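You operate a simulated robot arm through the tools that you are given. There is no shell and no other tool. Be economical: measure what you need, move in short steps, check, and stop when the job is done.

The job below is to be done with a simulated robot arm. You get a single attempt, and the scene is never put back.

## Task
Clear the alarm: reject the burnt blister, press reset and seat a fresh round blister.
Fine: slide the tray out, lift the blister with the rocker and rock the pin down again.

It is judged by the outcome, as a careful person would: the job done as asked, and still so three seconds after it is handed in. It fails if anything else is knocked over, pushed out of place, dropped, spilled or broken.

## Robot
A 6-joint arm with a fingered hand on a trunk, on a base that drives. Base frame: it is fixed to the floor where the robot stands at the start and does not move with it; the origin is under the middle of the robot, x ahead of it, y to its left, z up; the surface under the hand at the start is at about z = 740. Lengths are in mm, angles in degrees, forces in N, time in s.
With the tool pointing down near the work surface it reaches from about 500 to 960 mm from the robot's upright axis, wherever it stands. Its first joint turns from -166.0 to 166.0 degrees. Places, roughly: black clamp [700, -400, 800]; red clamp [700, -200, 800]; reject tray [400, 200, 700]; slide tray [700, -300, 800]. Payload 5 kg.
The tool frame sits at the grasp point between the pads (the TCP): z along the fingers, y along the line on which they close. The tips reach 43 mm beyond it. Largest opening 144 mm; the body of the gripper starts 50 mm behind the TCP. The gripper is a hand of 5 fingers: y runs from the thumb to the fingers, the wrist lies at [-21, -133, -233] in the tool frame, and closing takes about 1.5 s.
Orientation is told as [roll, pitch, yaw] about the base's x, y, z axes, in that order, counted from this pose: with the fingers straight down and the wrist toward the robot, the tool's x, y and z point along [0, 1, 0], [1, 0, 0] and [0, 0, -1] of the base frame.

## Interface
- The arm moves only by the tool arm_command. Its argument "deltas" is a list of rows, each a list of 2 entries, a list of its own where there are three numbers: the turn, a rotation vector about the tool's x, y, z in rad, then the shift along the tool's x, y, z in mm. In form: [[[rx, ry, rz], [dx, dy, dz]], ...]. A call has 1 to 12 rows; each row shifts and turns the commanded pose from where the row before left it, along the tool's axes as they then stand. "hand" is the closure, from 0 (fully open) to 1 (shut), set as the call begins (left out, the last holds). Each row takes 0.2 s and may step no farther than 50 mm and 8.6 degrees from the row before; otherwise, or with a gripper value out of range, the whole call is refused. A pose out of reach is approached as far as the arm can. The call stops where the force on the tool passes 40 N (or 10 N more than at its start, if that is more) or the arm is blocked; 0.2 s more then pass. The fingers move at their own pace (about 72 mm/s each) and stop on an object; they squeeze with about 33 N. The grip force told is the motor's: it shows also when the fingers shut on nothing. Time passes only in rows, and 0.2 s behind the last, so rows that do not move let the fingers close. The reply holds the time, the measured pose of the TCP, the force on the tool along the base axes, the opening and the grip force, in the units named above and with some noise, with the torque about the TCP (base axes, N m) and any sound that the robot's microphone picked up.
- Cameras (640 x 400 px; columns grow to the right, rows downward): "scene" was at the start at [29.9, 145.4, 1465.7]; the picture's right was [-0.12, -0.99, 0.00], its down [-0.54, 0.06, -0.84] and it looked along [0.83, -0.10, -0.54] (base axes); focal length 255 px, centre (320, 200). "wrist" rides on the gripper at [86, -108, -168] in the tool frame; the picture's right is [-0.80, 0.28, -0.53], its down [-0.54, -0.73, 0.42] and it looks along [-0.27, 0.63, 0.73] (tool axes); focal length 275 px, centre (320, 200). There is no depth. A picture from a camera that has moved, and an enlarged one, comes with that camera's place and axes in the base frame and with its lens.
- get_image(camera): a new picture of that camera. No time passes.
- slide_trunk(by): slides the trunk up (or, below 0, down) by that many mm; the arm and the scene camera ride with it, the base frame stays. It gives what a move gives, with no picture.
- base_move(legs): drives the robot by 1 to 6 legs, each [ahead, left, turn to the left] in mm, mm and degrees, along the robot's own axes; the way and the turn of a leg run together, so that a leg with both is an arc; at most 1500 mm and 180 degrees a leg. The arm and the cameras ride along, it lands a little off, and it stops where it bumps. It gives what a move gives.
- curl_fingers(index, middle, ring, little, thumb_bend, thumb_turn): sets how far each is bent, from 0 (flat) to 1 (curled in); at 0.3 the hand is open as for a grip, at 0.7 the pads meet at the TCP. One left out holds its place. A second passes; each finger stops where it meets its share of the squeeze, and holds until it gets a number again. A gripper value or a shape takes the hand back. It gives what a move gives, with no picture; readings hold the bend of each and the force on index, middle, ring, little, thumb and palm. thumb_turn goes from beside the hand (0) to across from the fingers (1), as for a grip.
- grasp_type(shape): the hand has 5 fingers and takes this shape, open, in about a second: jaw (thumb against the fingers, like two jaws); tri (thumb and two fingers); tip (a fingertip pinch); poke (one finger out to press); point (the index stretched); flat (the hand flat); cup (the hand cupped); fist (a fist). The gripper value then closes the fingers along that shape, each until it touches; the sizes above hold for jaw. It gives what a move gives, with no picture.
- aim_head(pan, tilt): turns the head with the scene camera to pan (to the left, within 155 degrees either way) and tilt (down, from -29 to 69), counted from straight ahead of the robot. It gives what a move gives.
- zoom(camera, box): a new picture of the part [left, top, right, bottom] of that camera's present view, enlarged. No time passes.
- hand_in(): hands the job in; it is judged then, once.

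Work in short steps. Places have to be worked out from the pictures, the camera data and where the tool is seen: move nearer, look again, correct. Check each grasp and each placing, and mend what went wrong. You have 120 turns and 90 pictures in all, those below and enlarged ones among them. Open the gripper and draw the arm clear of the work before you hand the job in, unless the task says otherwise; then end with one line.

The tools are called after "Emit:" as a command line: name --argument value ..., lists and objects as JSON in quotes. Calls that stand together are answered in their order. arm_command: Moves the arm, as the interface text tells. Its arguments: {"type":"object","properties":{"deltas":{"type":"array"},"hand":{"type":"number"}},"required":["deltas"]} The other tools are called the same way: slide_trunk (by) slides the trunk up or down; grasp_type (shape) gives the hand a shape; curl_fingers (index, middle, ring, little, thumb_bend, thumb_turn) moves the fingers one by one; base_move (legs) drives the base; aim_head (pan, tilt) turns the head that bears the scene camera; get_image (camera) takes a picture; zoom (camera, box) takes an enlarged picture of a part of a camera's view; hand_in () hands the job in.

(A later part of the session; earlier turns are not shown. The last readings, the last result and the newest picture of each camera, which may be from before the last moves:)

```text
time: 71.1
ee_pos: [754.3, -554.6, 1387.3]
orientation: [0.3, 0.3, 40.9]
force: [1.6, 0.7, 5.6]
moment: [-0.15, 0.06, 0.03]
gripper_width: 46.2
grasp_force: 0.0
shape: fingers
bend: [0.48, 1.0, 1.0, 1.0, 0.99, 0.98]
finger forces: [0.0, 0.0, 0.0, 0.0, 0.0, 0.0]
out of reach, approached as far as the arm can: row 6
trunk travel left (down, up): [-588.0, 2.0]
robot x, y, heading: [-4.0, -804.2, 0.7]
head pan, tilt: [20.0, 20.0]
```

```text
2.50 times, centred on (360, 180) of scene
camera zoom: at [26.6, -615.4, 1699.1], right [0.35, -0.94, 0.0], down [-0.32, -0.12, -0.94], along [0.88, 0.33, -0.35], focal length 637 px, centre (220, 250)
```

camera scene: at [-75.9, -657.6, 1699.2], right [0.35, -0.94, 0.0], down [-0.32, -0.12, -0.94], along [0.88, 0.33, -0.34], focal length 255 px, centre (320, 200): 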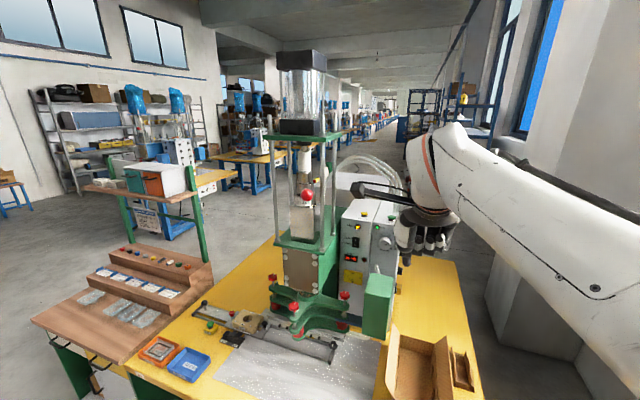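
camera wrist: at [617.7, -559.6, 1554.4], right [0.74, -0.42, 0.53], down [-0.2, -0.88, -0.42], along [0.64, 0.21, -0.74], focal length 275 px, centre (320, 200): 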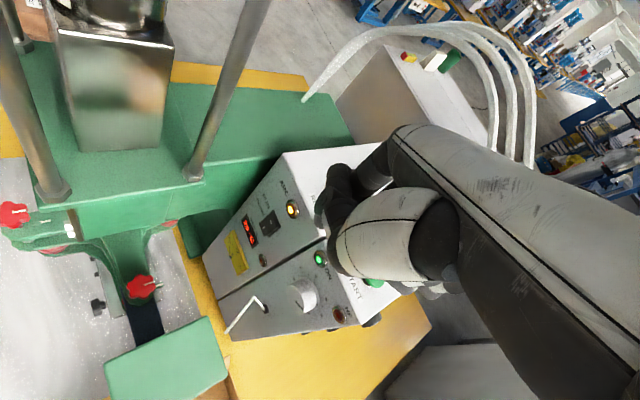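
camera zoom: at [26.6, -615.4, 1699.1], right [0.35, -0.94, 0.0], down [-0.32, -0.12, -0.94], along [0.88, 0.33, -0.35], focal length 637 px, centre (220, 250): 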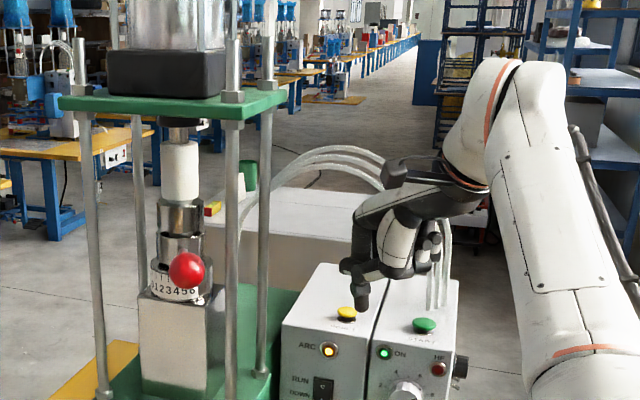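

Reach ran out about 95 mm short. I'll drive the base forward 92 mm and left 25 mm (the base front stays short of the table leg), bringing the tip over RESET at a safe height.

Emit:
base_move --legs '[[92, 25, 0]]'

Emit:
zoom --camera "scene" --box '[290, 180, 410, 280]'

Emit:
get_image --camera "wrist"

```text
time: 72.2
ee_pos: [844.3, -527.0, 1387.0]
orientation: [0.2, 0.1, 40.8]
force: [0.7, 0.1, -0.3]
moment: [-0.04, 0.08, 0.04]
gripper_width: 46.6
grasp_force: 0.0
shape: fingers
bend: [0.48, 1.0, 1.0, 1.0, 0.99, 0.98]
finger forces: [0.0, 0.1, 0.1, 0.1, 0.0, 0.0]
trunk travel left (down, up): [-588.0, 2.0]
robot x, y, heading: [88.8, -781.6, 0.7]
head pan, tilt: [20.0, 20.0]
```

```text
4.00 times, centred on (350, 230) of scene
camera zoom: at [115.3, -589.4, 1699.2], right [0.35, -0.94, 0.0], down [-0.32, -0.12, -0.94], along [0.88, 0.33, -0.34], focal length 1019 px, centre (200, 80)
```

zoom: 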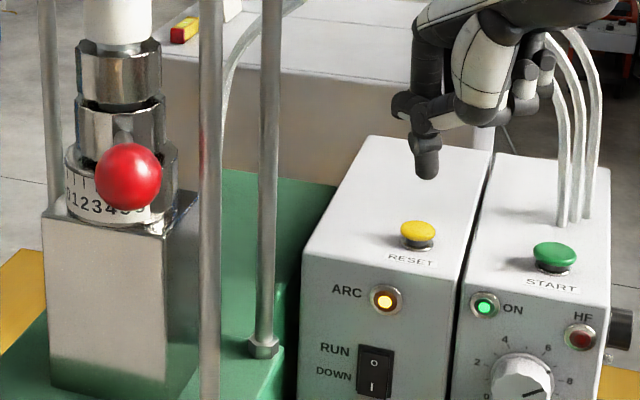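

```text
19 pictures are left
camera wrist: at [706.8, -532.7, 1555.5], right [0.74, -0.42, 0.53], down [-0.2, -0.88, -0.42], along [0.65, 0.21, -0.73], focal length 275 px, centre (320, 200)
```

wrist: 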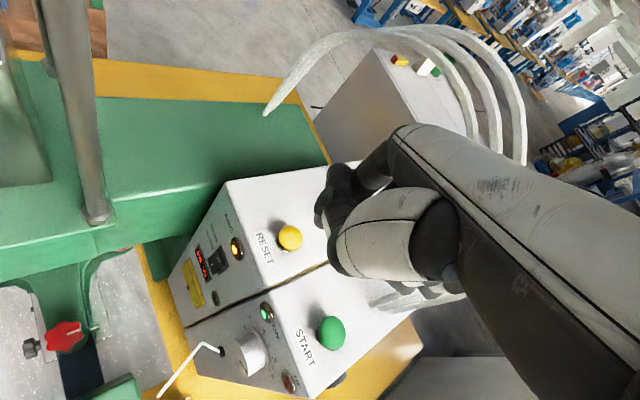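

The tip is above RESET, maybe slightly beyond. I'll back off about 6 mm in x, descend to just above the cap, and check.

Emit:
arm_command --deltas '[[[0, 0, 0], [3.9, -4.5, 12]], [[0, 0, 0], [0, 0, 16]]]'

Emit:
zoom --camera "scene" --box '[310, 190, 390, 260]'

```text
time: 72.8
ee_pos: [851.6, -524.8, 1371.1]
orientation: [0.1, 0.3, 40.9]
force: [-0.2, 0.5, 0.4]
moment: [-0.01, 0.03, 0.01]
gripper_width: 46.1
grasp_force: 0.1
shape: fingers
bend: [0.48, 1.0, 1.0, 1.0, 0.99, 0.98]
finger forces: [0.0, 0.0, 0.0, 0.0, 0.1, 0.0]
out of reach, approached as far as the arm can: row 1, 2
trunk travel left (down, up): [-588.0, 2.0]
robot x, y, heading: [83.4, -778.8, 0.3]
head pan, tilt: [20.0, 20.0]
```

```text
5.71 times, centred on (350, 225) of scene
camera zoom: at [114.2, -589.7, 1699.3], right [0.35, -0.94, 0.0], down [-0.32, -0.12, -0.94], along [0.88, 0.33, -0.34], focal length 1456 px, centre (149, 57)
```

zoom: 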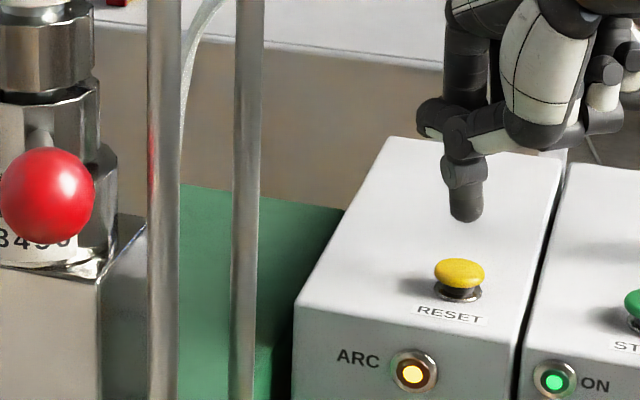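

Now at TCP (852, -525, 1371), so the tip is about (875, -493, 1328). I'll shift back 5 mm and descend slowly onto the cap in small steps.

Emit:
arm_command --deltas '[[[0, 0, 0], [2.5, -4.4, 8]], [[0, 0, 0], [0, 0, 10]], [[0, 0, 0], [0, 0, 5]], [[0, 0, 0], [0, 0, 4]], [[0, 0, 0], [0, 0, 4]]]'

Emit:
zoom --camera "scene" --box '[310, 190, 390, 260]'

```text
time: 74.0
ee_pos: [864.3, -521.3, 1351.0]
orientation: [0.2, 0.2, 40.8]
force: [0.0, -0.6, 0.2]
moment: [-0.03, -0.02, -0.02]
gripper_width: 46.3
grasp_force: 0.1
shape: fingers
bend: [0.48, 1.0, 1.0, 1.0, 0.99, 0.98]
finger forces: [0.0, 0.0, 0.0, 0.1, 0.0, 0.1]
out of reach, approached as far as the arm can: row 1, 2, 4
trunk travel left (down, up): [-588.0, 2.0]
robot x, y, heading: [85.8, -774.0, 0.9]
head pan, tilt: [20.0, 20.0]
```

```text
5.71 times, centred on (350, 225) of scene
camera zoom: at [113.8, -589.9, 1699.3], right [0.35, -0.94, 0.0], down [-0.32, -0.12, -0.94], along [0.88, 0.33, -0.34], focal length 1456 px, centre (149, 57)
```

zoom: 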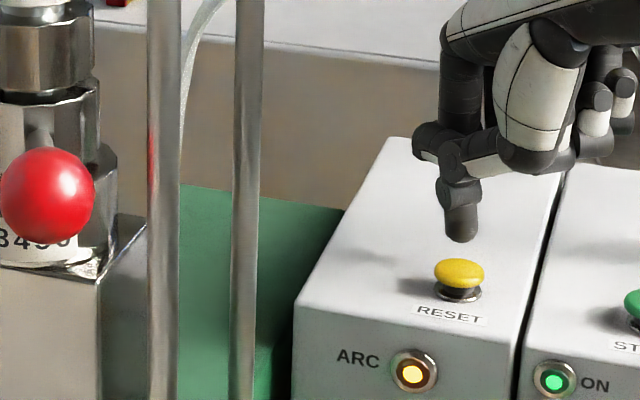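

The arm is creeping forward as reach allows, so the command lies too far out. I'll pull the command back in x and read the pose.

Emit:
arm_command --deltas '[[[0, 0, 0], [8, -10, -6]], [[0, 0, 0], [8, -10, 0]], [[0, 0, 0], [0, 0, 0]]]'

```text
time: 74.8
ee_pos: [852.0, -519.3, 1365.6]
orientation: [0.3, 0.3, 40.8]
force: [-1.1, 0.1, 0.1]
moment: [-0.01, -0.01, 0.02]
gripper_width: 46.3
grasp_force: 0.1
shape: fingers
bend: [0.48, 1.0, 1.0, 1.0, 0.99, 0.98]
finger forces: [0.0, 0.1, 0.0, 0.1, 0.0, 0.0]
out of reach, approached as far as the arm can: row 1, 2
trunk travel left (down, up): [-588.0, 2.0]
robot x, y, heading: [87.5, -779.4, 0.6]
head pan, tilt: [20.0, 20.0]
```

The readings follow a reach sphere, so the arm seems stretched straight and stuck on its singularity. I'll command a bigger retreat to unstretch it.

Emit:
arm_command --deltas '[[[0, 0, 0], [0, -45, -5]], [[0, 0, 0], [0, -45, 0]], [[0, 0, 0], [0, 0, 0]]]'

```text
time: 75.6
ee_pos: [832.8, -568.9, 1407.6]
orientation: [0.2, 0.2, 40.9]
force: [0.6, 0.9, 0.0]
moment: [0.01, 0.01, 0.03]
gripper_width: 46.1
grasp_force: 0.1
shape: fingers
bend: [0.48, 1.0, 1.0, 1.0, 0.99, 0.98]
finger forces: [0.0, 0.0, 0.0, 0.0, 0.1, 0.0]
out of reach, approached as far as the arm can: row 1, 2
trunk travel left (down, up): [-588.0, 2.0]
robot x, y, heading: [87.6, -778.5, 0.7]
head pan, tilt: [20.0, 20.0]
```

Still on the sphere. I'll retreat further.

Emit:
arm_command --deltas '[[[0, 0, 0], [0, -45, 0]], [[0, 0, 0], [0, -45, 0]], [[0, 0, 0], [0, -45, 0]], [[0, 0, 0], [0, 0, 0]]]'

Emit:
get_image --camera "scene"

```text
time: 76.6
ee_pos: [795.1, -648.9, 1463.5]
orientation: [0.2, 0.3, 41.0]
force: [0.4, -0.4, 0.2]
moment: [-0.03, 0.0, 0.02]
gripper_width: 46.4
grasp_force: 0.1
shape: fingers
bend: [0.48, 1.0, 1.0, 1.0, 0.99, 0.98]
finger forces: [0.1, 0.1, 0.1, 0.1, 0.0, 0.0]
out of reach, approached as far as the arm can: row 1, 2, 3
trunk travel left (down, up): [-588.0, 2.0]
robot x, y, heading: [87.0, -778.6, 0.6]
head pan, tilt: [20.0, 20.0]
```

```text
16 pictures are left
camera scene: at [114.0, -589.8, 1699.3], right [0.35, -0.94, 0.0], down [-0.32, -0.12, -0.94], along [0.88, 0.33, -0.34], focal length 255 px, centre (320, 200)
```

scene: 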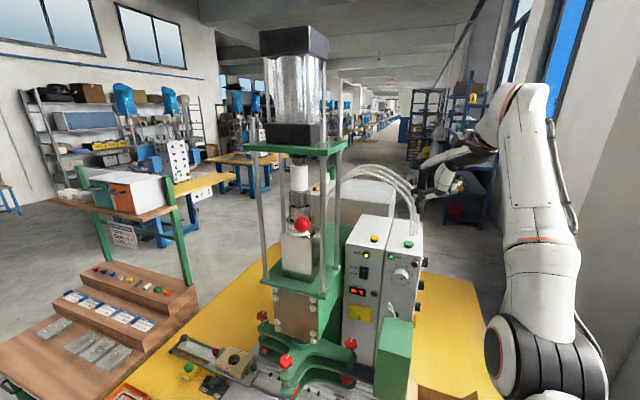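

The arm is straight out and the solver sticks there. I'll back the base well away from the machine first, then work the elbow free.

Emit:
base_move --legs '[[-450, 0, 0]]'

Emit:
arm_command --deltas '[[[0, 0, 0], [0, 0, 45]], [[0, 0, 0], [0, 0, 45]], [[0, 0, 0], [0, 0, 45]], [[0, 0, 0], [0, 0, 45]]]'

```text
time: 79.4
ee_pos: [340.0, -654.5, 1465.5]
orientation: [0.2, 0.2, 40.9]
force: [-0.2, -0.3, 0.0]
moment: [0.0, -0.04, 0.02]
gripper_width: 46.4
grasp_force: 0.0
shape: fingers
bend: [0.48, 1.0, 1.0, 1.0, 0.99, 0.98]
finger forces: [0.0, 0.0, 0.0, 0.1, 0.0, 0.0]
trunk travel left (down, up): [-588.0, 2.0]
robot x, y, heading: [-368.0, -783.9, 1.0]
head pan, tilt: [20.0, 20.0]
```

```text
time: 80.4
ee_pos: [427.8, -651.7, 1348.1]
orientation: [0.4, 0.4, 41.1]
force: [-1.1, -0.6, -0.2]
moment: [0.0, 0.06, -0.01]
gripper_width: 45.9
grasp_force: 0.1
shape: fingers
bend: [0.48, 1.0, 1.0, 1.0, 0.99, 0.98]
finger forces: [0.0, 0.1, 0.0, 0.1, 0.0, 0.0]
out of reach, approached as far as the arm can: row 1, 2, 3, 4
trunk travel left (down, up): [-588.0, 2.0]
robot x, y, heading: [-365.7, -784.8, 1.0]
head pan, tilt: [20.0, 20.0]
```

Still stuck. A larger radial error should push the elbow off the singular point, so I'll command straight inward toward the shoulder.

Emit:
arm_command --deltas '[[[0, 0, 0], [26, -30, 22]], [[0, 0, 0], [26, -30, 22]], [[0, 0, 0], [26, -30, 22]], [[0, 0, 0], [26, -30, 22]]]'

```text
time: 81.4
ee_pos: [425.4, -649.4, 1354.0]
orientation: [0.3, 0.3, 41.1]
force: [-0.2, 0.0, 0.1]
moment: [-0.01, 0.02, -0.01]
gripper_width: 46.4
grasp_force: 0.1
shape: fingers
bend: [0.48, 1.0, 1.0, 1.0, 0.99, 0.98]
finger forces: [0.1, 0.0, 0.0, 0.0, 0.0, 0.0]
out of reach, approached as far as the arm can: row 1, 2, 3, 4
trunk travel left (down, up): [-588.0, 2.0]
robot x, y, heading: [-367.2, -785.7, 0.9]
head pan, tilt: [20.0, 20.0]
```

Pitching the fingers forward would draw the wrist inward and lower, which also eases reaching RESET. I'll try that.

Emit:
arm_command --deltas '[[[-0.14, 0, 0], [0, 0, 0]], [[-0.14, 0, 0], [0, 0, 0]], [[-0.14, 0, 0], [0, 0, 0]], [[-0.14, 0, 0], [0, 0, 0]]]'

```text
time: 82.4
ee_pos: [529.7, -650.9, 1414.1]
orientation: [0.3, -31.8, 41.0]
force: [0.2, -0.6, -0.4]
moment: [0.02, 0.01, 0.02]
gripper_width: 46.4
grasp_force: 0.0
shape: fingers
bend: [0.48, 1.0, 1.0, 1.0, 0.99, 0.98]
finger forces: [0.0, 0.0, 0.0, 0.1, 0.0, 0.0]
out of reach, approached as far as the arm can: row 1, 2, 3, 4
trunk travel left (down, up): [-588.0, 2.0]
robot x, y, heading: [-363.2, -789.6, 1.2]
head pan, tilt: [20.0, 20.0]
```

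The command has drifted far inside while the arm stays straight. I'll pitch back and return the command to a comfortable mid-reach pose.

Emit:
arm_command --deltas '[[[0.14, 0, 0], [0, 0, 0]], [[0.14, 0, 0], [0, 0, 0]], [[0.14, 0, 0], [0, 0, 0]], [[0.14, 0, 0], [0, 0, 0]], [[0, 0, 0], [-20.5, 36, -23.7]], [[0, 0, 0], [-20.5, 36, -23.7]], [[0, 0, 0], [-20.5, 36, -23.7]], [[0, 0, 0], [-20.5, 36, -23.7]], [[0, 0, 0], [-20.5, 36, -23.7]], [[0, 0, 0], [-20.5, 36, -23.7]]]'

```text
time: 84.6
ee_pos: [435.4, -655.0, 1345.9]
orientation: [0.1, 0.2, 41.0]
force: [0.0, -0.1, -0.2]
moment: [0.0, 0.0, -0.01]
gripper_width: 46.3
grasp_force: 0.0
shape: fingers
bend: [0.48, 1.0, 1.0, 1.0, 0.99, 0.98]
finger forces: [0.0, 0.0, 0.0, 0.1, 0.0, 0.0]
out of reach, approached as far as the arm can: row 1, 2, 3, 4, 5, 6, 7, 8, 9, 10
trunk travel left (down, up): [-588.0, 2.0]
robot x, y, heading: [-367.5, -783.4, 0.7]
head pan, tilt: [20.0, 20.0]
```

Still straight. I'll try swinging the command upward, which is free space, to coax the elbow to bend.

Emit:
arm_command --deltas '[[[0, 0, 0], [23.6, -27, -33]], [[0, 0, 0], [23.6, -27, -33]], [[0, 0, 0], [23.6, -27, -33]], [[0, 0, 0], [23.6, -27, -33]], [[0, 0, 0], [23.6, -27, -33]], [[0, 0, 0], [23.6, -27, -33]], [[0, 0, 0], [23.6, -27, -33]], [[0, 0, 0], [23.6, -27, -33]]]'

```text
time: 86.4
ee_pos: [157.3, -639.5, 1613.5]
orientation: [0.2, -0.2, 41.0]
force: [-0.9, 0.7, 0.0]
moment: [-0.02, -0.08, -0.02]
gripper_width: 46.2
grasp_force: 0.0
shape: fingers
bend: [0.48, 1.0, 1.0, 1.0, 0.99, 0.98]
finger forces: [0.0, 0.0, 0.0, 0.0, 0.1, 0.0]
out of reach, approached as far as the arm can: row 1, 2, 3, 7, 8
trunk travel left (down, up): [-588.0, 2.0]
robot x, y, heading: [-366.1, -784.6, 1.2]
head pan, tilt: [20.0, 20.0]
```

Rows 4–6 of that swing were reachable, so the elbow bends on a chord. I'll go back along the chord and turn inward midway.

Emit:
arm_command --deltas '[[[0, 0, 0], [-20, 23, 36]], [[0, 0, 0], [-20, 23, 36]], [[0, 0, 0], [-20, 23, 36]], [[0, 0, 0], [-20, 23, 36]], [[0, 0, 0], [0, 0, 45]], [[0, 0, 0], [10, -11, 40]], [[0, 0, 0], [19, -22, 30]], [[0, 0, 0], [19, -22, 30]], [[0, 0, 0], [19, -22, 30]], [[0, 0, 0], [19, -22, 30]]]'

```text
time: 88.6
ee_pos: [284.5, -633.4, 1515.9]
orientation: [0.2, 0.3, 41.1]
force: [0.1, 0.9, 0.3]
moment: [0.02, 0.0, 0.03]
gripper_width: 46.3
grasp_force: 0.0
shape: fingers
bend: [0.48, 1.0, 1.0, 1.0, 0.99, 0.98]
finger forces: [0.0, 0.0, 0.1, 0.0, 0.0, 0.0]
out of reach, approached as far as the arm can: row 1, 2, 3, 4, 5, 6, 7, 8, 9, 10
trunk travel left (down, up): [-588.0, 2.0]
robot x, y, heading: [-366.1, -784.2, 0.8]
head pan, tilt: [20.0, 20.0]
```

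Only the upward swing frees it. I'll repeat it with an inward bias.

Emit:
arm_command --deltas '[[[0, 0, 0], [23.6, -27, -33]], [[0, 0, 0], [23.6, -27, -33]], [[0, 0, 0], [23.6, -27, -33]], [[0, 0, 0], [26, -30, -25]], [[0, 0, 0], [28, -32, -18]], [[0, 0, 0], [29, -34, -5]], [[0, 0, 0], [29, -34, 5]]]'

```text
time: 90.2
ee_pos: [-3.1, -629.1, 1645.4]
orientation: [0.2, 0.2, 41.0]
force: [-0.8, -0.1, 0.7]
moment: [0.01, -0.13, -0.03]
gripper_width: 46.2
grasp_force: 0.0
shape: fingers
bend: [0.48, 1.0, 1.0, 1.0, 0.99, 0.98]
finger forces: [0.0, 0.1, 0.1, 0.0, 0.1, 0.0]
out of reach, approached as far as the arm can: row 2, 3
trunk travel left (down, up): [-588.0, 2.0]
robot x, y, heading: [-365.3, -782.1, 0.4]
head pan, tilt: [20.0, 20.0]
```

Free again (wrist inside the sphere). Now lowering while staying well inside reach.

Emit:
arm_command --deltas '[[[0, 0, 0], [0, 0, 45]], [[0, 0, 0], [0, 0, 45]], [[0, 0, 0], [-8, 12, 45]], [[0, 0, 0], [-12, 14, 44]], [[0, 0, 0], [-12, 14, 44]], [[0, 0, 0], [-12, 14, 20]]]'

```text
time: 91.6
ee_pos: [69.3, -623.7, 1400.1]
orientation: [0.3, 0.2, 41.0]
force: [-0.5, 0.2, -0.4]
moment: [0.03, 0.01, -0.01]
gripper_width: 46.0
grasp_force: 0.1
shape: fingers
bend: [0.48, 1.0, 1.0, 1.0, 0.99, 0.98]
finger forces: [0.0, 0.0, 0.0, 0.0, 0.0, 0.1]
trunk travel left (down, up): [-588.0, 2.0]
robot x, y, heading: [-367.5, -786.4, 0.9]
head pan, tilt: [20.0, 20.0]
```

The arm is mobile again. With the robot at about (120, -720), RESET is within reach with margin. Driving there.

Emit:
base_move --legs '[[485, 58, 0]]'

```text
time: 94.5
ee_pos: [559.8, -558.6, 1400.1]
orientation: [0.2, 0.1, 41.1]
force: [0.3, -0.2, 0.4]
moment: [-0.01, 0.06, 0.02]
gripper_width: 46.1
grasp_force: 0.1
shape: fingers
bend: [0.48, 1.0, 1.0, 1.0, 0.99, 0.98]
finger forces: [0.0, 0.1, 0.1, 0.0, 0.0, 0.0]
trunk travel left (down, up): [-588.0, 2.0]
robot x, y, heading: [123.7, -719.8, 1.2]
head pan, tilt: [20.0, 20.0]
```

Moving the tip over RESET at TCP z of about 1375.

Emit:
arm_command --deltas '[[[0, 0, 0], [-23.3, 34, 0]], [[0, 0, 0], [-23.3, 34, 0]], [[0, 0, 0], [-23.3, 34, 0]], [[0, 0, 0], [-23.3, 34, 5]], [[0, 0, 0], [-23.3, 34, 5]], [[0, 0, 0], [-23.3, 34, 5]], [[0, 0, 0], [-23.3, 34, 10]]]'

Emit:
zoom --camera "scene" --box '[290, 190, 410, 290]'

```text
time: 96.1
ee_pos: [847.9, -522.8, 1372.9]
orientation: [0.2, 0.3, 41.1]
force: [-0.3, 0.6, -0.3]
moment: [0.01, 0.07, 0.0]
gripper_width: 46.2
grasp_force: 0.1
shape: fingers
bend: [0.48, 1.0, 1.0, 1.0, 0.99, 0.98]
finger forces: [0.0, 0.0, 0.0, 0.0, 0.0, 0.1]
trunk travel left (down, up): [-588.0, 2.0]
robot x, y, heading: [125.7, -718.0, 0.8]
head pan, tilt: [20.0, 20.0]
```

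```text
4.00 times, centred on (350, 240) of scene
camera zoom: at [151.6, -529.9, 1699.2], right [0.36, -0.93, 0.0], down [-0.32, -0.12, -0.94], along [0.88, 0.34, -0.34], focal length 1019 px, centre (200, 40)
```

zoom: 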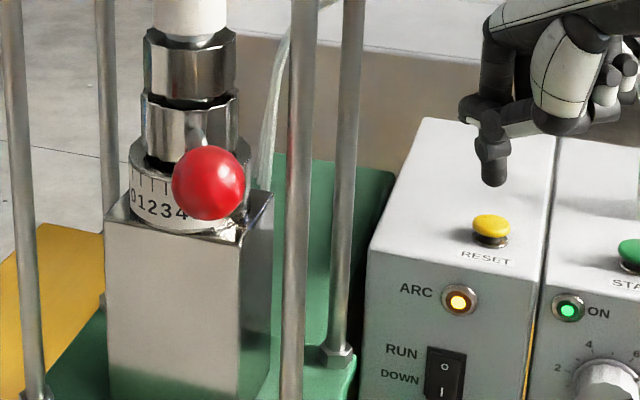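

The tip is about 8 mm beyond the cap center. I'll correct and press down in small steps.

Emit:
arm_command --deltas '[[[0, 0, 0], [5, -6, 8]], [[0, 0, 0], [0, 0, 8]], [[0, 0, 0], [0, 0, 5]], [[0, 0, 0], [0, 0, 4]], [[0, 0, 0], [0, 0, 4]]]'

Emit:
zoom --camera "scene" --box '[325, 215, 405, 275]'

```text
time: 97.3
ee_pos: [839.1, -525.5, 1345.7]
orientation: [0.3, 0.2, 41.1]
force: [0.4, -0.8, 1.9]
moment: [0.08, -0.11, -0.05]
gripper_width: 46.3
grasp_force: 1.3
shape: fingers
bend: [0.48, 1.0, 1.0, 1.0, 0.99, 0.98]
finger forces: [2.3, 0.0, 0.0, 0.0, 0.1, 0.0]
trunk travel left (down, up): [-588.0, 2.0]
robot x, y, heading: [124.1, -721.6, 0.9]
head pan, tilt: [20.0, 20.0]
heard: click
```

```text
6.67 times, centred on (365, 245) of scene
camera zoom: at [149.7, -530.3, 1699.4], right [0.36, -0.93, 0.0], down [-0.32, -0.12, -0.94], along [0.88, 0.34, -0.34], focal length 1699 px, centre (20, -100)
```

zoom: 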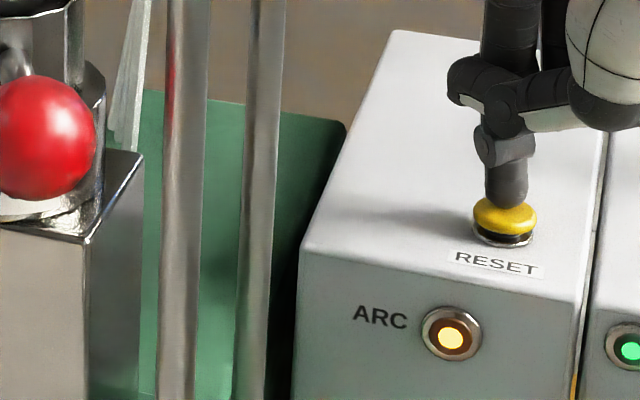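

A click was heard as the button went in, but the ARC lamp still looks lit. I'll press 2 mm more, release, and check the lamp.

Emit:
arm_command --deltas '[[[0, 0, 0], [0, 0, 2]], [[0, 0, 0], [0, 0, 1]], [[0, 0, 0], [0, 0, 0]]]'

Emit:
arm_command --deltas '[[[0, 0, 0], [0, 0, -15]], [[0, 0, 0], [0, 0, -25]], [[0, 0, 0], [0, 0, 0]]]'

Emit:
zoom --camera "scene" --box '[325, 215, 405, 275]'

```text
time: 98.1
ee_pos: [838.4, -525.2, 1342.6]
orientation: [0.2, 0.2, 41.1]
force: [0.8, 0.1, 3.3]
moment: [0.17, -0.22, -0.07]
gripper_width: 46.3
grasp_force: 2.5
shape: fingers
bend: [0.48, 1.0, 1.0, 1.0, 0.99, 0.98]
finger forces: [4.3, 0.0, 0.1, 0.0, 0.0, 0.0]
trunk travel left (down, up): [-588.0, 2.0]
robot x, y, heading: [123.1, -717.1, 1.0]
head pan, tilt: [20.0, 20.0]
```

```text
time: 98.9
ee_pos: [838.7, -524.3, 1382.4]
orientation: [0.2, 0.3, 41.1]
force: [-0.3, 0.1, 0.4]
moment: [0.01, 0.0, -0.01]
gripper_width: 46.4
grasp_force: 0.1
shape: fingers
bend: [0.48, 1.0, 1.0, 1.0, 0.99, 0.98]
finger forces: [0.0, 0.0, 0.1, 0.0, 0.0, 0.0]
trunk travel left (down, up): [-588.0, 2.0]
robot x, y, heading: [124.9, -719.4, 1.0]
head pan, tilt: [20.0, 20.0]
```

```text
6.67 times, centred on (365, 245) of scene
camera zoom: at [149.7, -530.2, 1699.3], right [0.36, -0.93, 0.0], down [-0.32, -0.12, -0.94], along [0.88, 0.34, -0.34], focal length 1699 px, centre (20, -100)
```

zoom: 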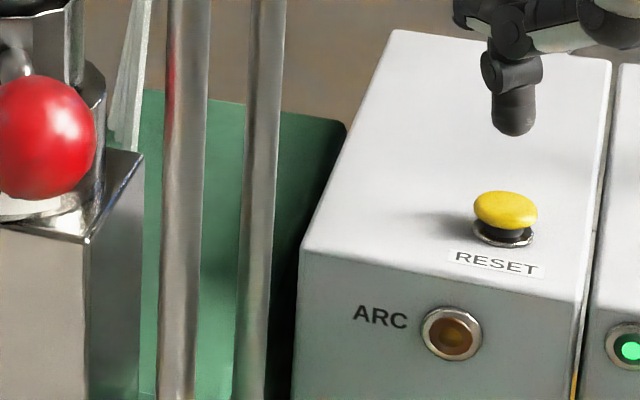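

The ARC lamp is out: alarm reset. Now I'll retract the arm and un-yaw it, back off, drive left to the blister rack, and lower the trunk.

Emit:
arm_command --deltas '[[[0, 0, 0], [23.3, -34, -3]], [[0, 0, 0], [23.3, -34, -3]], [[0, 0, 0], [23.3, -34, 0]], [[0, 0, 0], [23.3, -34, 0]], [[0, 0, 0], [23.3, -34, 0]], [[0, 0, 0], [23.3, -34, 0]], [[0, 0, 0], [23.3, -34, 0]]]'

Emit:
base_move --legs '[[-230, 0, 0]]'

Emit:
arm_command --deltas '[[[0, 0, 0.14], [0, 0, 0]], [[0, 0, 0.14], [0, 0, 0]], [[0, 0, 0.14], [0, 0, 0]], [[0, 0, 0.14], [0, 0, 0]], [[0, 0, 0.14], [0, 0, 0]]]'

Emit:
base_move --legs '[[0, 1400, 0]]'

Emit:
slide_trunk --by -213

Emit:
aim_head --pan 0 --tilt 48

Emit:
get_image --camera "scene"

```text
time: 100.5
ee_pos: [547.6, -558.8, 1389.4]
orientation: [0.0, 0.2, 41.0]
force: [0.6, 0.2, 0.1]
moment: [0.02, -0.05, -0.02]
gripper_width: 46.3
grasp_force: 0.0
shape: fingers
bend: [0.48, 1.0, 1.0, 1.0, 0.99, 0.98]
finger forces: [0.1, 0.0, 0.0, 0.0, 0.0, 0.1]
trunk travel left (down, up): [-588.0, 2.0]
robot x, y, heading: [122.5, -717.2, 0.9]
head pan, tilt: [20.0, 20.0]
```

```text
time: 102.2
ee_pos: [312.7, -561.6, 1390.7]
orientation: [0.0, 0.2, 41.0]
force: [-0.7, -0.5, -0.1]
moment: [0.0, -0.08, -0.04]
gripper_width: 46.6
grasp_force: 0.0
shape: fingers
bend: [0.48, 1.0, 1.0, 1.0, 0.99, 0.98]
finger forces: [0.0, 0.0, 0.0, 0.0, 0.1, 0.0]
trunk travel left (down, up): [-588.0, 2.0]
robot x, y, heading: [-109.4, -722.7, 1.1]
head pan, tilt: [20.0, 20.0]
```

```text
time: 103.4
ee_pos: [314.0, -562.3, 1389.2]
orientation: [-0.1, 0.1, 0.9]
force: [0.6, 0.1, 0.7]
moment: [0.02, 0.06, 0.0]
gripper_width: 46.3
grasp_force: 0.1
shape: fingers
bend: [0.48, 1.0, 1.0, 1.0, 0.99, 0.98]
finger forces: [0.0, 0.0, 0.0, 0.1, 0.0, 0.0]
trunk travel left (down, up): [-588.0, 2.0]
robot x, y, heading: [-116.0, -726.2, 0.7]
head pan, tilt: [20.0, 20.0]
```

```text
time: 110.5
ee_pos: [283.5, 856.5, 1389.0]
orientation: [0.0, 0.2, 1.6]
force: [0.5, 0.2, 0.0]
moment: [0.0, 0.0, 0.04]
gripper_width: 46.2
grasp_force: 0.1
shape: fingers
bend: [0.48, 1.0, 1.0, 1.0, 0.99, 0.98]
finger forces: [0.0, 0.0, 0.1, 0.0, 0.0, 0.0]
trunk travel left (down, up): [-588.0, 2.0]
robot x, y, heading: [-136.8, 691.6, 1.7]
head pan, tilt: [20.0, 20.0]
```

```text
time: 112.8
ee_pos: [283.3, 855.7, 1177.1]
orientation: [0.0, 0.3, 1.5]
force: [-0.6, 0.1, -0.4]
moment: [0.05, -0.01, -0.01]
gripper_width: 46.4
grasp_force: 0.0
shape: fingers
bend: [0.48, 1.0, 1.0, 1.0, 0.99, 0.98]
finger forces: [0.0, 0.2, 0.0, 0.0, 0.0, 0.0]
trunk travel left (down, up): [-375.0, 215.0]
robot x, y, heading: [-143.2, 692.8, 1.6]
head pan, tilt: [20.0, 20.0]
```

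```text
time: 113.7
ee_pos: [283.1, 857.8, 1177.6]
orientation: [0.0, 0.2, 1.4]
force: [0.0, 0.4, -0.2]
moment: [0.02, -0.01, -0.02]
gripper_width: 46.5
grasp_force: 0.0
shape: fingers
bend: [0.48, 1.0, 1.0, 1.0, 0.99, 0.98]
finger forces: [0.0, 0.0, 0.1, 0.0, 0.1, 0.1]
trunk travel left (down, up): [-375.0, 215.0]
robot x, y, heading: [-141.0, 691.9, 1.3]
head pan, tilt: [0.0, 48.0]
```

```text
12 pictures are left
camera scene: at [-124.4, 848.6, 1443.5], right [0.03, -1.0, 0.0], down [-0.74, -0.02, -0.67], along [0.67, 0.02, -0.74], focal length 255 px, centre (320, 200)
```

scene: 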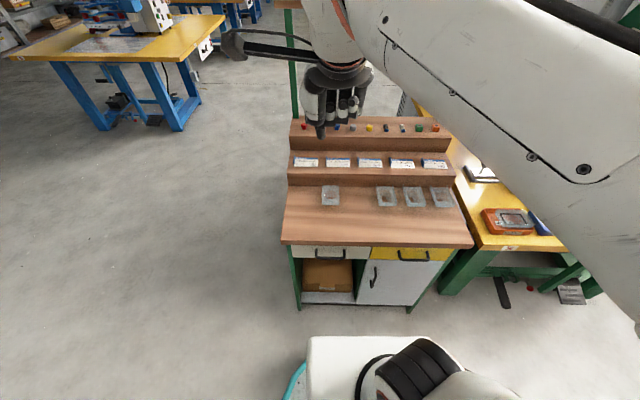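

The rack is in view, the round blister at pixel (330, 196). I'll zoom in for its pose.

Emit:
zoom --camera "scene" --box '[305, 175, 365, 215]'

```text
10.00 times, centred on (335, 195) of scene
camera zoom: at [-124.4, 848.6, 1443.5], right [0.03, -1.0, 0.0], down [-0.74, -0.02, -0.67], along [0.67, 0.02, -0.74], focal length 2548 px, centre (170, 250)
```

zoom: 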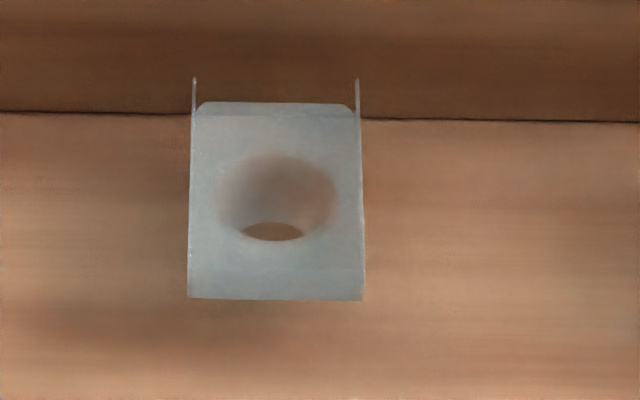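

The round blister's flange looks about 60 (y) × 92 (x) mm, long side along x, while in the die the long side runs along y; so it likely needs a 90° turn. I'll form the tri grip and get a wrist-camera close-up.

Emit:
grasp_type --shape "tri"

Emit:
arm_command --deltas '[[[0, 0, 0], [-14, 9, 44]], [[0, 0, 0], [-14, 9, 44]], [[0, 0, 0], [-14, 9, 44]], [[0, 0, 0], [-14, 9, 44]], [[0, 0, 0], [-14, 9, 44]]]'

Emit:
get_image --camera "wrist"

```text
time: 114.6
ee_pos: [284.5, 854.8, 1177.3]
orientation: [0.0, 0.4, 1.6]
force: [-0.9, -0.1, 0.4]
moment: [-0.02, -0.01, -0.01]
gripper_width: 143.6
grasp_force: 0.2
shape: tri
bend: [0.3, 0.3, 0.99, 0.99, 0.3, 0.98]
finger forces: [0.1, 0.0, 0.0, 0.0, 0.0, 0.0]
trunk travel left (down, up): [-375.0, 215.0]
robot x, y, heading: [-141.3, 691.0, 1.2]
head pan, tilt: [0.0, 48.0]
```

```text
time: 115.8
ee_pos: [327.2, 786.4, 956.9]
orientation: [0.0, 0.2, 1.5]
force: [-0.4, 0.6, 0.0]
moment: [0.02, -0.03, -0.02]
gripper_width: 143.8
grasp_force: 0.2
shape: tri
bend: [0.3, 0.3, 0.99, 0.99, 0.3, 0.98]
finger forces: [0.1, 0.0, 0.0, 0.1, 0.0, 0.0]
trunk travel left (down, up): [-375.0, 215.0]
robot x, y, heading: [-138.6, 693.6, 1.4]
head pan, tilt: [0.0, 48.0]
```

```text
10 pictures are left
camera wrist: at [217.8, 870.5, 1123.5], right [0.31, -0.79, 0.53], down [-0.71, -0.56, -0.42], along [0.63, -0.25, -0.73], focal length 275 px, centre (320, 200)
```

wrist: 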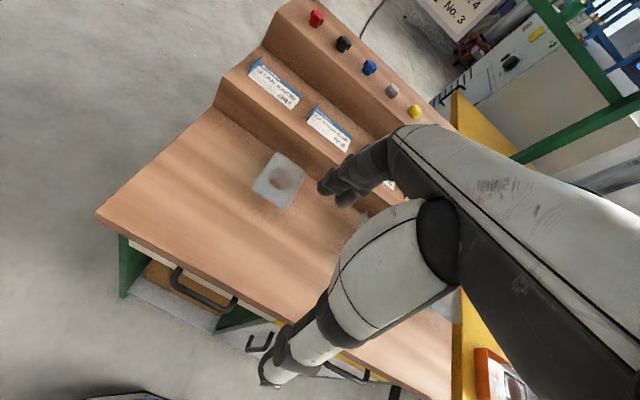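

The blister is lower or further than assumed. I'll move the camera more directly above it for better triangulation.

Emit:
arm_command --deltas '[[[0, 0, 0], [0, 43, 0]], [[0, 0, 0], [0, 43, -5]], [[0, 0, 0], [0, 43, 20]], [[0, 0, 0], [0, 44, 20]], [[0, 0, 0], [0, 0, 20]]]'

Emit:
zoom --camera "wrist" --box '[160, 150, 400, 390]'

```text
time: 117.0
ee_pos: [502.2, 790.1, 899.5]
orientation: [0.0, 0.2, 1.5]
force: [-0.8, 1.0, 0.1]
moment: [-0.04, 0.01, 0.04]
gripper_width: 143.9
grasp_force: 0.0
shape: tri
bend: [0.3, 0.3, 0.99, 0.99, 0.3, 0.98]
finger forces: [0.0, 0.0, 0.0, 0.0, 0.0, 0.1]
trunk travel left (down, up): [-375.0, 215.0]
robot x, y, heading: [-138.4, 694.0, 1.3]
head pan, tilt: [0.0, 48.0]
```

```text
1.67 times, centred on (280, 270) of wrist
camera zoom: at [392.4, 873.6, 1067.5], right [0.31, -0.79, 0.53], down [-0.71, -0.56, -0.42], along [0.63, -0.25, -0.73], focal length 459 px, centre (387, 83)
```

zoom: 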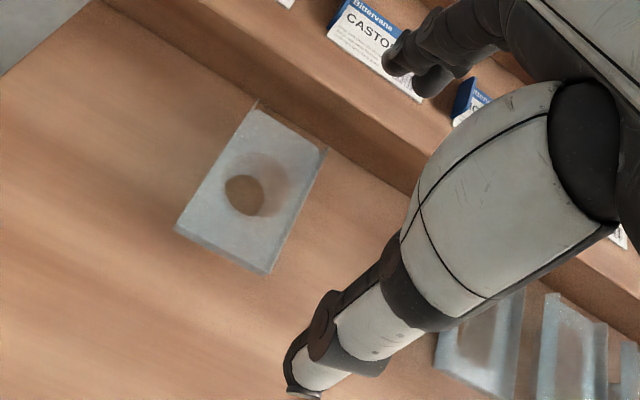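

Triangulated: flange center (514, 826, 762), about 96 along x × 63 along y. I'll yaw the hand +90° to grip its long sides, as on the burnt one (so yaw 0 at the die turns it the right way), pre-close to about 90 mm, and hover above it.

Emit:
arm_command --deltas '[[[0, 0, -0.1404], [0, 0, -2]], [[0, 0, -0.1404], [0, 0, -2]], [[0, 0, -0.1404], [0, 0, -2]], [[0, 0, -0.1404], [0, 0, -2]], [[0, 0, -0.1404], [0, 0, -2]], [[0, 0, -0.1404], [0, 0, 0]], [[0, 0, -0.1404], [0, 0, 0]], [[0, 0, -0.1404], [0, 0, 0]], [[0, 0, -0.1404], [0, 0, 0]], [[0, 0, -0.1404], [0, 0, 0]], [[0, 0, -0.1404], [0, 0, 0]]]' --hand 0.38

```text
time: 119.4
ee_pos: [501.3, 791.6, 911.4]
orientation: [0.2, -0.1, 90.0]
force: [0.1, -0.3, 0.4]
moment: [-0.04, -0.01, -0.01]
gripper_width: 89.6
grasp_force: 0.1
shape: tri
bend: [0.74, 0.4, 0.99, 0.99, 0.64, 1.0]
finger forces: [0.0, 0.0, 0.0, 0.1, 0.1, 0.1]
trunk travel left (down, up): [-375.0, 215.0]
robot x, y, heading: [-137.3, 694.7, 1.3]
head pan, tilt: [0.0, 48.0]
```

Yaw is 90°. Moving over the blister and down to z of about 840, then a check.

Emit:
arm_command --deltas '[[[0, 0, 0], [-12.5, 34.5, 0]], [[0, 0, 0], [0, 0, 35]], [[0, 0, 0], [0, 0, 36]]]'

Emit:
zoom --camera "scene" --box '[290, 150, 390, 230]'

```text
time: 120.2
ee_pos: [515.8, 827.1, 840.0]
orientation: [0.3, -0.1, 89.9]
force: [0.1, -0.6, 1.6]
moment: [-0.01, 0.02, 0.02]
gripper_width: 89.7
grasp_force: 0.1
shape: tri
bend: [0.74, 0.4, 0.99, 0.99, 0.64, 1.0]
finger forces: [0.0, 0.0, 0.1, 0.0, 0.0, 0.0]
trunk travel left (down, up): [-375.0, 215.0]
robot x, y, heading: [-139.5, 689.6, 1.2]
head pan, tilt: [0.0, 48.0]
```

```text
5.00 times, centred on (340, 190) of scene
camera zoom: at [-124.3, 848.6, 1443.5], right [0.02, -1.0, 0.0], down [-0.74, -0.02, -0.67], along [0.67, 0.02, -0.74], focal length 1274 px, centre (220, 250)
```

zoom: 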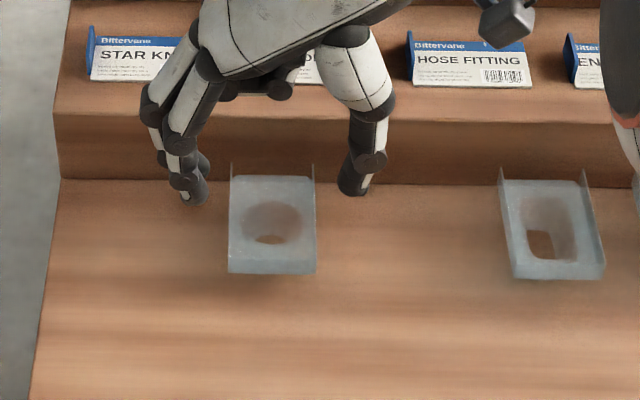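

Fingers straddle the flange symmetrically. Descending to TCP z of about 801 and closing.

Emit:
arm_command --deltas '[[[0, 0, 0], [0, 0, 20]], [[0, 0, 0], [2, 0, 19]], [[0, 0, 0], [0, 0, 0]]]'

Emit:
arm_command --deltas '[[[0, 0, 0], [0, 0, 0]], [[0, 0, 0], [0, 0, 0]], [[0, 0, 0], [0, 0, 0]], [[0, 0, 0], [0, 0, 0]], [[0, 0, 0], [0, 0, 0]]]' --hand 0.7

```text
time: 121.0
ee_pos: [513.1, 826.1, 800.3]
orientation: [0.3, 0.0, 89.8]
force: [0.7, 0.3, -0.6]
moment: [0.01, 0.03, 0.03]
gripper_width: 89.5
grasp_force: 0.0
shape: tri
bend: [0.74, 0.4, 0.99, 0.99, 0.64, 1.0]
finger forces: [0.0, 0.0, 0.0, 0.1, 0.0, 0.0]
trunk travel left (down, up): [-375.0, 215.0]
robot x, y, heading: [-145.0, 692.4, 1.4]
head pan, tilt: [0.0, 48.0]
```

```text
time: 122.2
ee_pos: [513.3, 825.6, 800.7]
orientation: [0.3, 0.1, 89.9]
force: [0.7, -0.4, 0.0]
moment: [0.01, -0.02, 0.03]
gripper_width: 55.9
grasp_force: 32.8
shape: tri
bend: [0.74, 0.5, 1.0, 1.0, 0.73, 1.0]
finger forces: [15.1, 15.0, 0.0, 0.0, 29.9, 0.0]
trunk travel left (down, up): [-375.0, 215.0]
robot x, y, heading: [-143.3, 693.6, 1.4]
head pan, tilt: [0.0, 48.0]
```

The readings match the burnt blister's grip exactly (55.9 mm). Lifting and checking.

Emit:
arm_command --deltas '[[[0, 0, 0], [0, 0, -8]], [[0, 0, 0], [0, 0, -15]], [[0, 0, 0], [0, 0, -30]], [[0, 0, 0], [0, 0, -40]], [[0, 0, 0], [0, 0, -40]], [[0, 0, 0], [0, 0, -27]]]'

Emit:
zoom --camera "scene" --box '[290, 110, 390, 190]'

```text
time: 123.6
ee_pos: [513.3, 826.1, 961.4]
orientation: [0.3, -0.1, 90.0]
force: [-0.5, 1.0, 0.4]
moment: [0.01, 0.0, -0.02]
gripper_width: 55.7
grasp_force: 33.2
shape: tri
bend: [0.74, 0.5, 1.0, 1.0, 0.73, 1.0]
finger forces: [15.1, 14.9, 0.1, 0.0, 30.0, 0.0]
trunk travel left (down, up): [-375.0, 215.0]
robot x, y, heading: [-141.9, 693.8, 1.2]
head pan, tilt: [0.0, 48.0]
```

```text
5.00 times, centred on (340, 150) of scene
camera zoom: at [-124.4, 848.6, 1443.4], right [0.02, -1.0, 0.0], down [-0.74, -0.02, -0.67], along [0.67, 0.02, -0.74], focal length 1274 px, centre (220, 450)
```

zoom: 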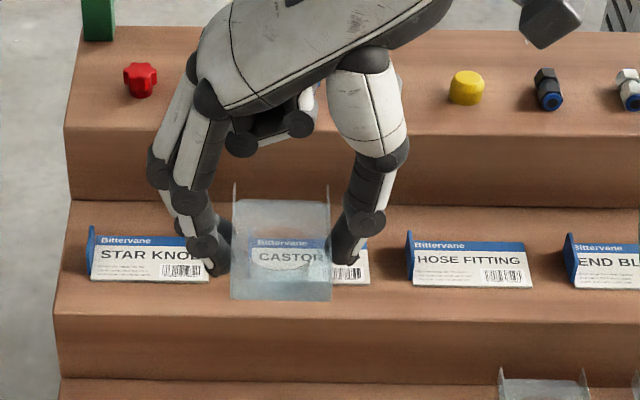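

Blister securely held. I'll lift a bit, retract, and turn the hand back to yaw 0 so the blister's long side runs along y.

Emit:
arm_command --deltas '[[[0, 0, 0], [0, 0, -40]], [[0, 0, 0], [0, 0, -40]], [[0, 0, 0], [40, 0, 0]], [[0, 0, 0], [40, 0, 0]], [[0, 0, 0], [30, 0, 0]]]'

Emit:
arm_command --deltas '[[[0, 0, 0.1404], [0, 0, 0]], [[0, 0, 0.1404], [0, 0, 0]], [[0, 0, 0.1404], [0, 0, 0]], [[0, 0, 0.1404], [0, 0, 0]], [[0, 0, 0.1404], [0, 0, 0]], [[0, 0, 0.1404], [0, 0, 0]], [[0, 0, 0.1404], [0, 0, 0]], [[0, 0, 0.1404], [0, 0, 0]], [[0, 0, 0.1404], [0, 0, 0]], [[0, 0, 0.1404], [0, 0, 0]], [[0, 0, 0.1404], [0, 0, 0]]]'

Emit:
base_move --legs '[[20, -845, 0]]'

Emit:
aim_head --pan 5 --tilt 45

```text
time: 124.8
ee_pos: [401.4, 825.6, 1040.9]
orientation: [0.3, 0.0, 89.9]
force: [0.2, -0.1, -0.5]
moment: [-0.03, 0.01, -0.01]
gripper_width: 55.7
grasp_force: 33.0
shape: tri
bend: [0.74, 0.5, 1.0, 1.0, 0.73, 1.0]
finger forces: [14.9, 14.8, 0.0, 0.0, 30.0, 0.0]
trunk travel left (down, up): [-375.0, 215.0]
robot x, y, heading: [-142.1, 691.3, 1.3]
head pan, tilt: [0.0, 48.0]
```

```text
time: 127.2
ee_pos: [403.3, 825.2, 1041.3]
orientation: [-0.1, 0.2, 1.4]
force: [-0.7, -0.8, -0.1]
moment: [-0.01, 0.02, 0.01]
gripper_width: 55.9
grasp_force: 33.0
shape: tri
bend: [0.74, 0.5, 1.0, 1.0, 0.73, 1.0]
finger forces: [15.0, 14.8, 0.1, 0.1, 29.9, 0.1]
trunk travel left (down, up): [-375.0, 215.0]
robot x, y, heading: [-141.1, 690.7, 1.6]
head pan, tilt: [0.0, 48.0]
```

```text
time: 131.6
ee_pos: [435.0, -24.2, 1041.5]
orientation: [0.0, 0.3, -0.2]
force: [0.6, 0.4, 0.0]
moment: [-0.02, -0.02, 0.0]
gripper_width: 55.8
grasp_force: 32.8
shape: tri
bend: [0.74, 0.5, 1.0, 1.0, 0.73, 1.0]
finger forces: [15.0, 14.7, 0.0, 0.1, 29.9, 0.0]
trunk travel left (down, up): [-375.0, 215.0]
robot x, y, heading: [-111.7, -143.4, -0.2]
head pan, tilt: [0.0, 48.0]
```

```text
time: 132.3
ee_pos: [436.1, -23.8, 1041.3]
orientation: [0.0, 0.3, -0.1]
force: [0.0, -0.1, 0.2]
moment: [-0.01, -0.01, -0.03]
gripper_width: 55.7
grasp_force: 32.8
shape: tri
bend: [0.74, 0.5, 1.0, 1.0, 0.73, 1.0]
finger forces: [15.0, 14.8, 0.0, 0.0, 29.8, 0.1]
trunk travel left (down, up): [-375.0, 215.0]
robot x, y, heading: [-113.2, -142.7, -0.2]
head pan, tilt: [5.0, 45.0]
```

Now moving the blister over the die, to hover at TCP (663, -28, 885).

Emit:
arm_command --deltas '[[[0, 0, 0], [-0.5, 45, 0]], [[0, 0, 0], [-0.5, 45, 0]], [[0, 0, 0], [-0.5, 45, 0]], [[0, 0, 0], [-0.5, 45, 0]], [[0, 0, 0], [-1, 47, 0]], [[0, 0, 0], [0, 0, 45]], [[0, 0, 0], [0, 0, 45]], [[0, 0, 0], [0, 0, 40]], [[0, 0, 0], [0, 0, 26]]]'

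Emit:
zoom --camera "scene" --box '[300, 130, 400, 220]'

Emit:
zoom --camera "wrist" --box '[160, 130, 380, 370]'

```text
time: 134.3
ee_pos: [660.7, -27.9, 882.2]
orientation: [0.0, 0.3, -0.2]
force: [0.1, 0.6, -0.5]
moment: [-0.02, 0.0, 0.02]
gripper_width: 55.7
grasp_force: 32.5
shape: tri
bend: [0.74, 0.5, 1.0, 1.0, 0.73, 1.0]
finger forces: [14.1, 14.2, 0.0, 0.0, 30.2, 0.0]
trunk travel left (down, up): [-375.0, 215.0]
robot x, y, heading: [-111.0, -139.9, -0.2]
head pan, tilt: [5.0, 45.0]
```

```text
4.44 times, centred on (350, 175) of scene
camera zoom: at [-88.3, 20.2, 1447.7], right [0.08, -1.0, 0.0], down [-0.7, -0.06, -0.71], along [0.7, 0.06, -0.71], focal length 1132 px, centre (187, 311)
```

zoom: 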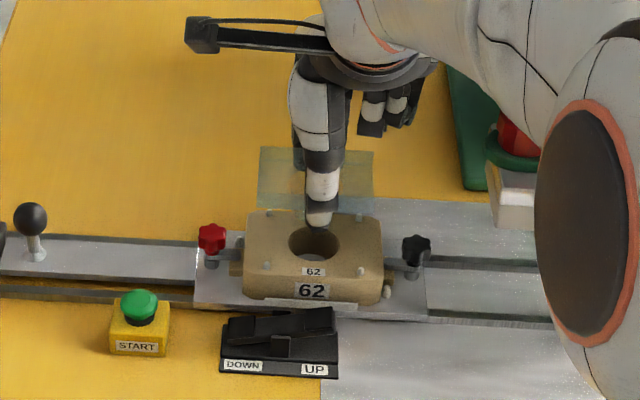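

```text
1.67 times, centred on (270, 250) of wrist
camera zoom: at [554.0, 59.3, 1050.7], right [0.28, -0.8, 0.53], down [-0.73, -0.54, -0.42], along [0.62, -0.27, -0.73], focal length 459 px, centre (403, 117)
```

zoom: 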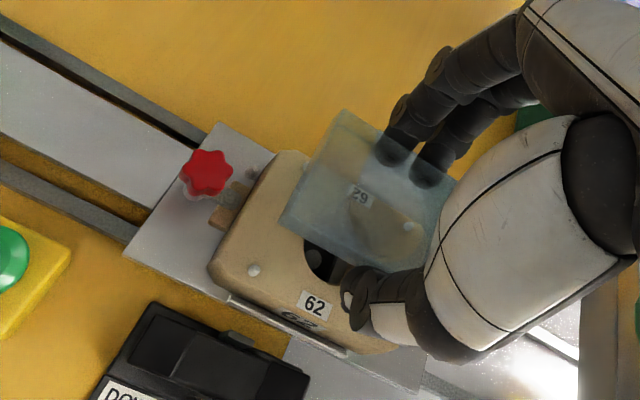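

The rocker is confirmed DOWN. The blister is about centered; estimates suggest y of about -30.5 and x of about 663. I'll adjust and lower until the pocket is just above the die, then look.

Emit:
arm_command --deltas '[[[0, 0, 0], [-2.5, 1, 10]], [[0, 0, 0], [0, 0, 10]], [[0, 0, 0], [0, 0, 0]]]'

Emit:
zoom --camera "scene" --box '[320, 155, 380, 205]'

```text
time: 135.1
ee_pos: [661.5, -29.9, 864.0]
orientation: [0.1, 0.4, 0.0]
force: [-0.1, 0.5, 0.2]
moment: [0.03, 0.0, 0.04]
gripper_width: 55.5
grasp_force: 32.4
shape: tri
bend: [0.74, 0.5, 1.0, 1.0, 0.73, 1.0]
finger forces: [14.0, 14.0, 0.1, 0.0, 30.1, 0.0]
trunk travel left (down, up): [-375.0, 215.0]
robot x, y, heading: [-108.1, -139.5, -0.0]
head pan, tilt: [5.0, 45.0]
```

```text
8.00 times, centred on (350, 180) of scene
camera zoom: at [-88.3, 20.2, 1447.6], right [0.08, -1.0, 0.0], down [-0.7, -0.06, -0.71], along [0.7, 0.06, -0.71], focal length 2038 px, centre (80, 360)
```

zoom: 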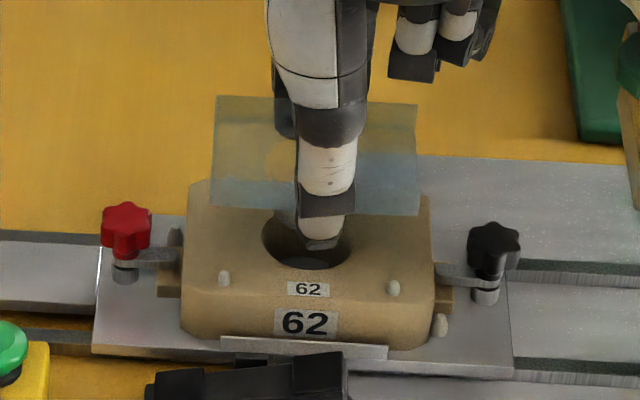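

y is aligned, but this blister sits about 14 mm higher in the grip than the burnt one did, so the fingertips would hit the die before seating. I'll park it on the bare steel plate, raise the pin, and re-grip higher: the reverse of the proven removal.

Emit:
arm_command --deltas '[[[0, 0, 0], [0, 0, -36]], [[0, 0, 0], [0, -45, 0]], [[0, 0, 0], [-20, -45, 0]], [[0, 0, 0], [-40, -26, 0]], [[0, 0, 0], [-35, -26, 0]], [[0, 0, 0], [0, 0, 45]], [[0, 0, 0], [0, 0, 30]], [[0, 0, 0], [0, 0, 15]]]'

Emit:
arm_command --deltas '[[[0, 0, 0], [0, 0, 3]], [[0, 0, 0], [0, 0, 2]], [[0, 0, 0], [0, 0, 2]], [[0, 0, 0], [0, 0, 0]]]'

```text
time: 136.9
ee_pos: [520.6, -124.8, 810.4]
orientation: [0.0, 0.2, -0.2]
force: [-0.5, 0.4, -0.1]
moment: [0.01, 0.01, -0.03]
gripper_width: 50.1
grasp_force: 32.9
shape: tri
bend: [0.75, 0.54, 1.0, 1.0, 0.76, 1.0]
finger forces: [17.1, 10.0, 0.1, 0.0, 24.4, 0.0]
trunk travel left (down, up): [-375.0, 215.0]
robot x, y, heading: [-106.6, -139.6, -0.2]
head pan, tilt: [5.0, 45.0]
```

```text
time: 137.9
ee_pos: [519.0, -125.6, 804.5]
orientation: [0.0, 0.4, -0.2]
force: [-0.7, 0.3, -0.8]
moment: [0.04, 0.0, 0.0]
gripper_width: 49.7
grasp_force: 32.7
shape: tri
bend: [0.75, 0.54, 1.0, 1.0, 0.76, 1.0]
finger forces: [17.2, 9.6, 0.0, 0.0, 24.1, 0.0]
trunk travel left (down, up): [-375.0, 215.0]
robot x, y, heading: [-111.8, -139.6, 0.0]
head pan, tilt: [5.0, 45.0]
```

The opening dropped from 55.7 to 50, so the blister shifted in the grip. I must look.

Emit:
zoom --camera "scene" --box '[320, 160, 410, 235]'

```text
5.33 times, centred on (365, 198) of scene
camera zoom: at [-88.4, 20.1, 1447.6], right [0.08, -1.0, 0.0], down [-0.7, -0.06, -0.71], along [0.7, 0.06, -0.71], focal length 1359 px, centre (80, 213)
```

zoom: 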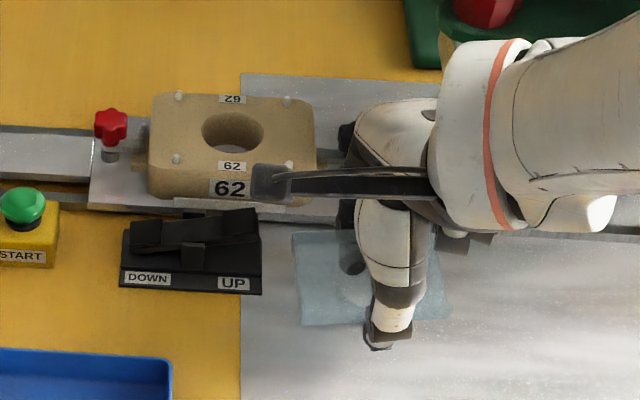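

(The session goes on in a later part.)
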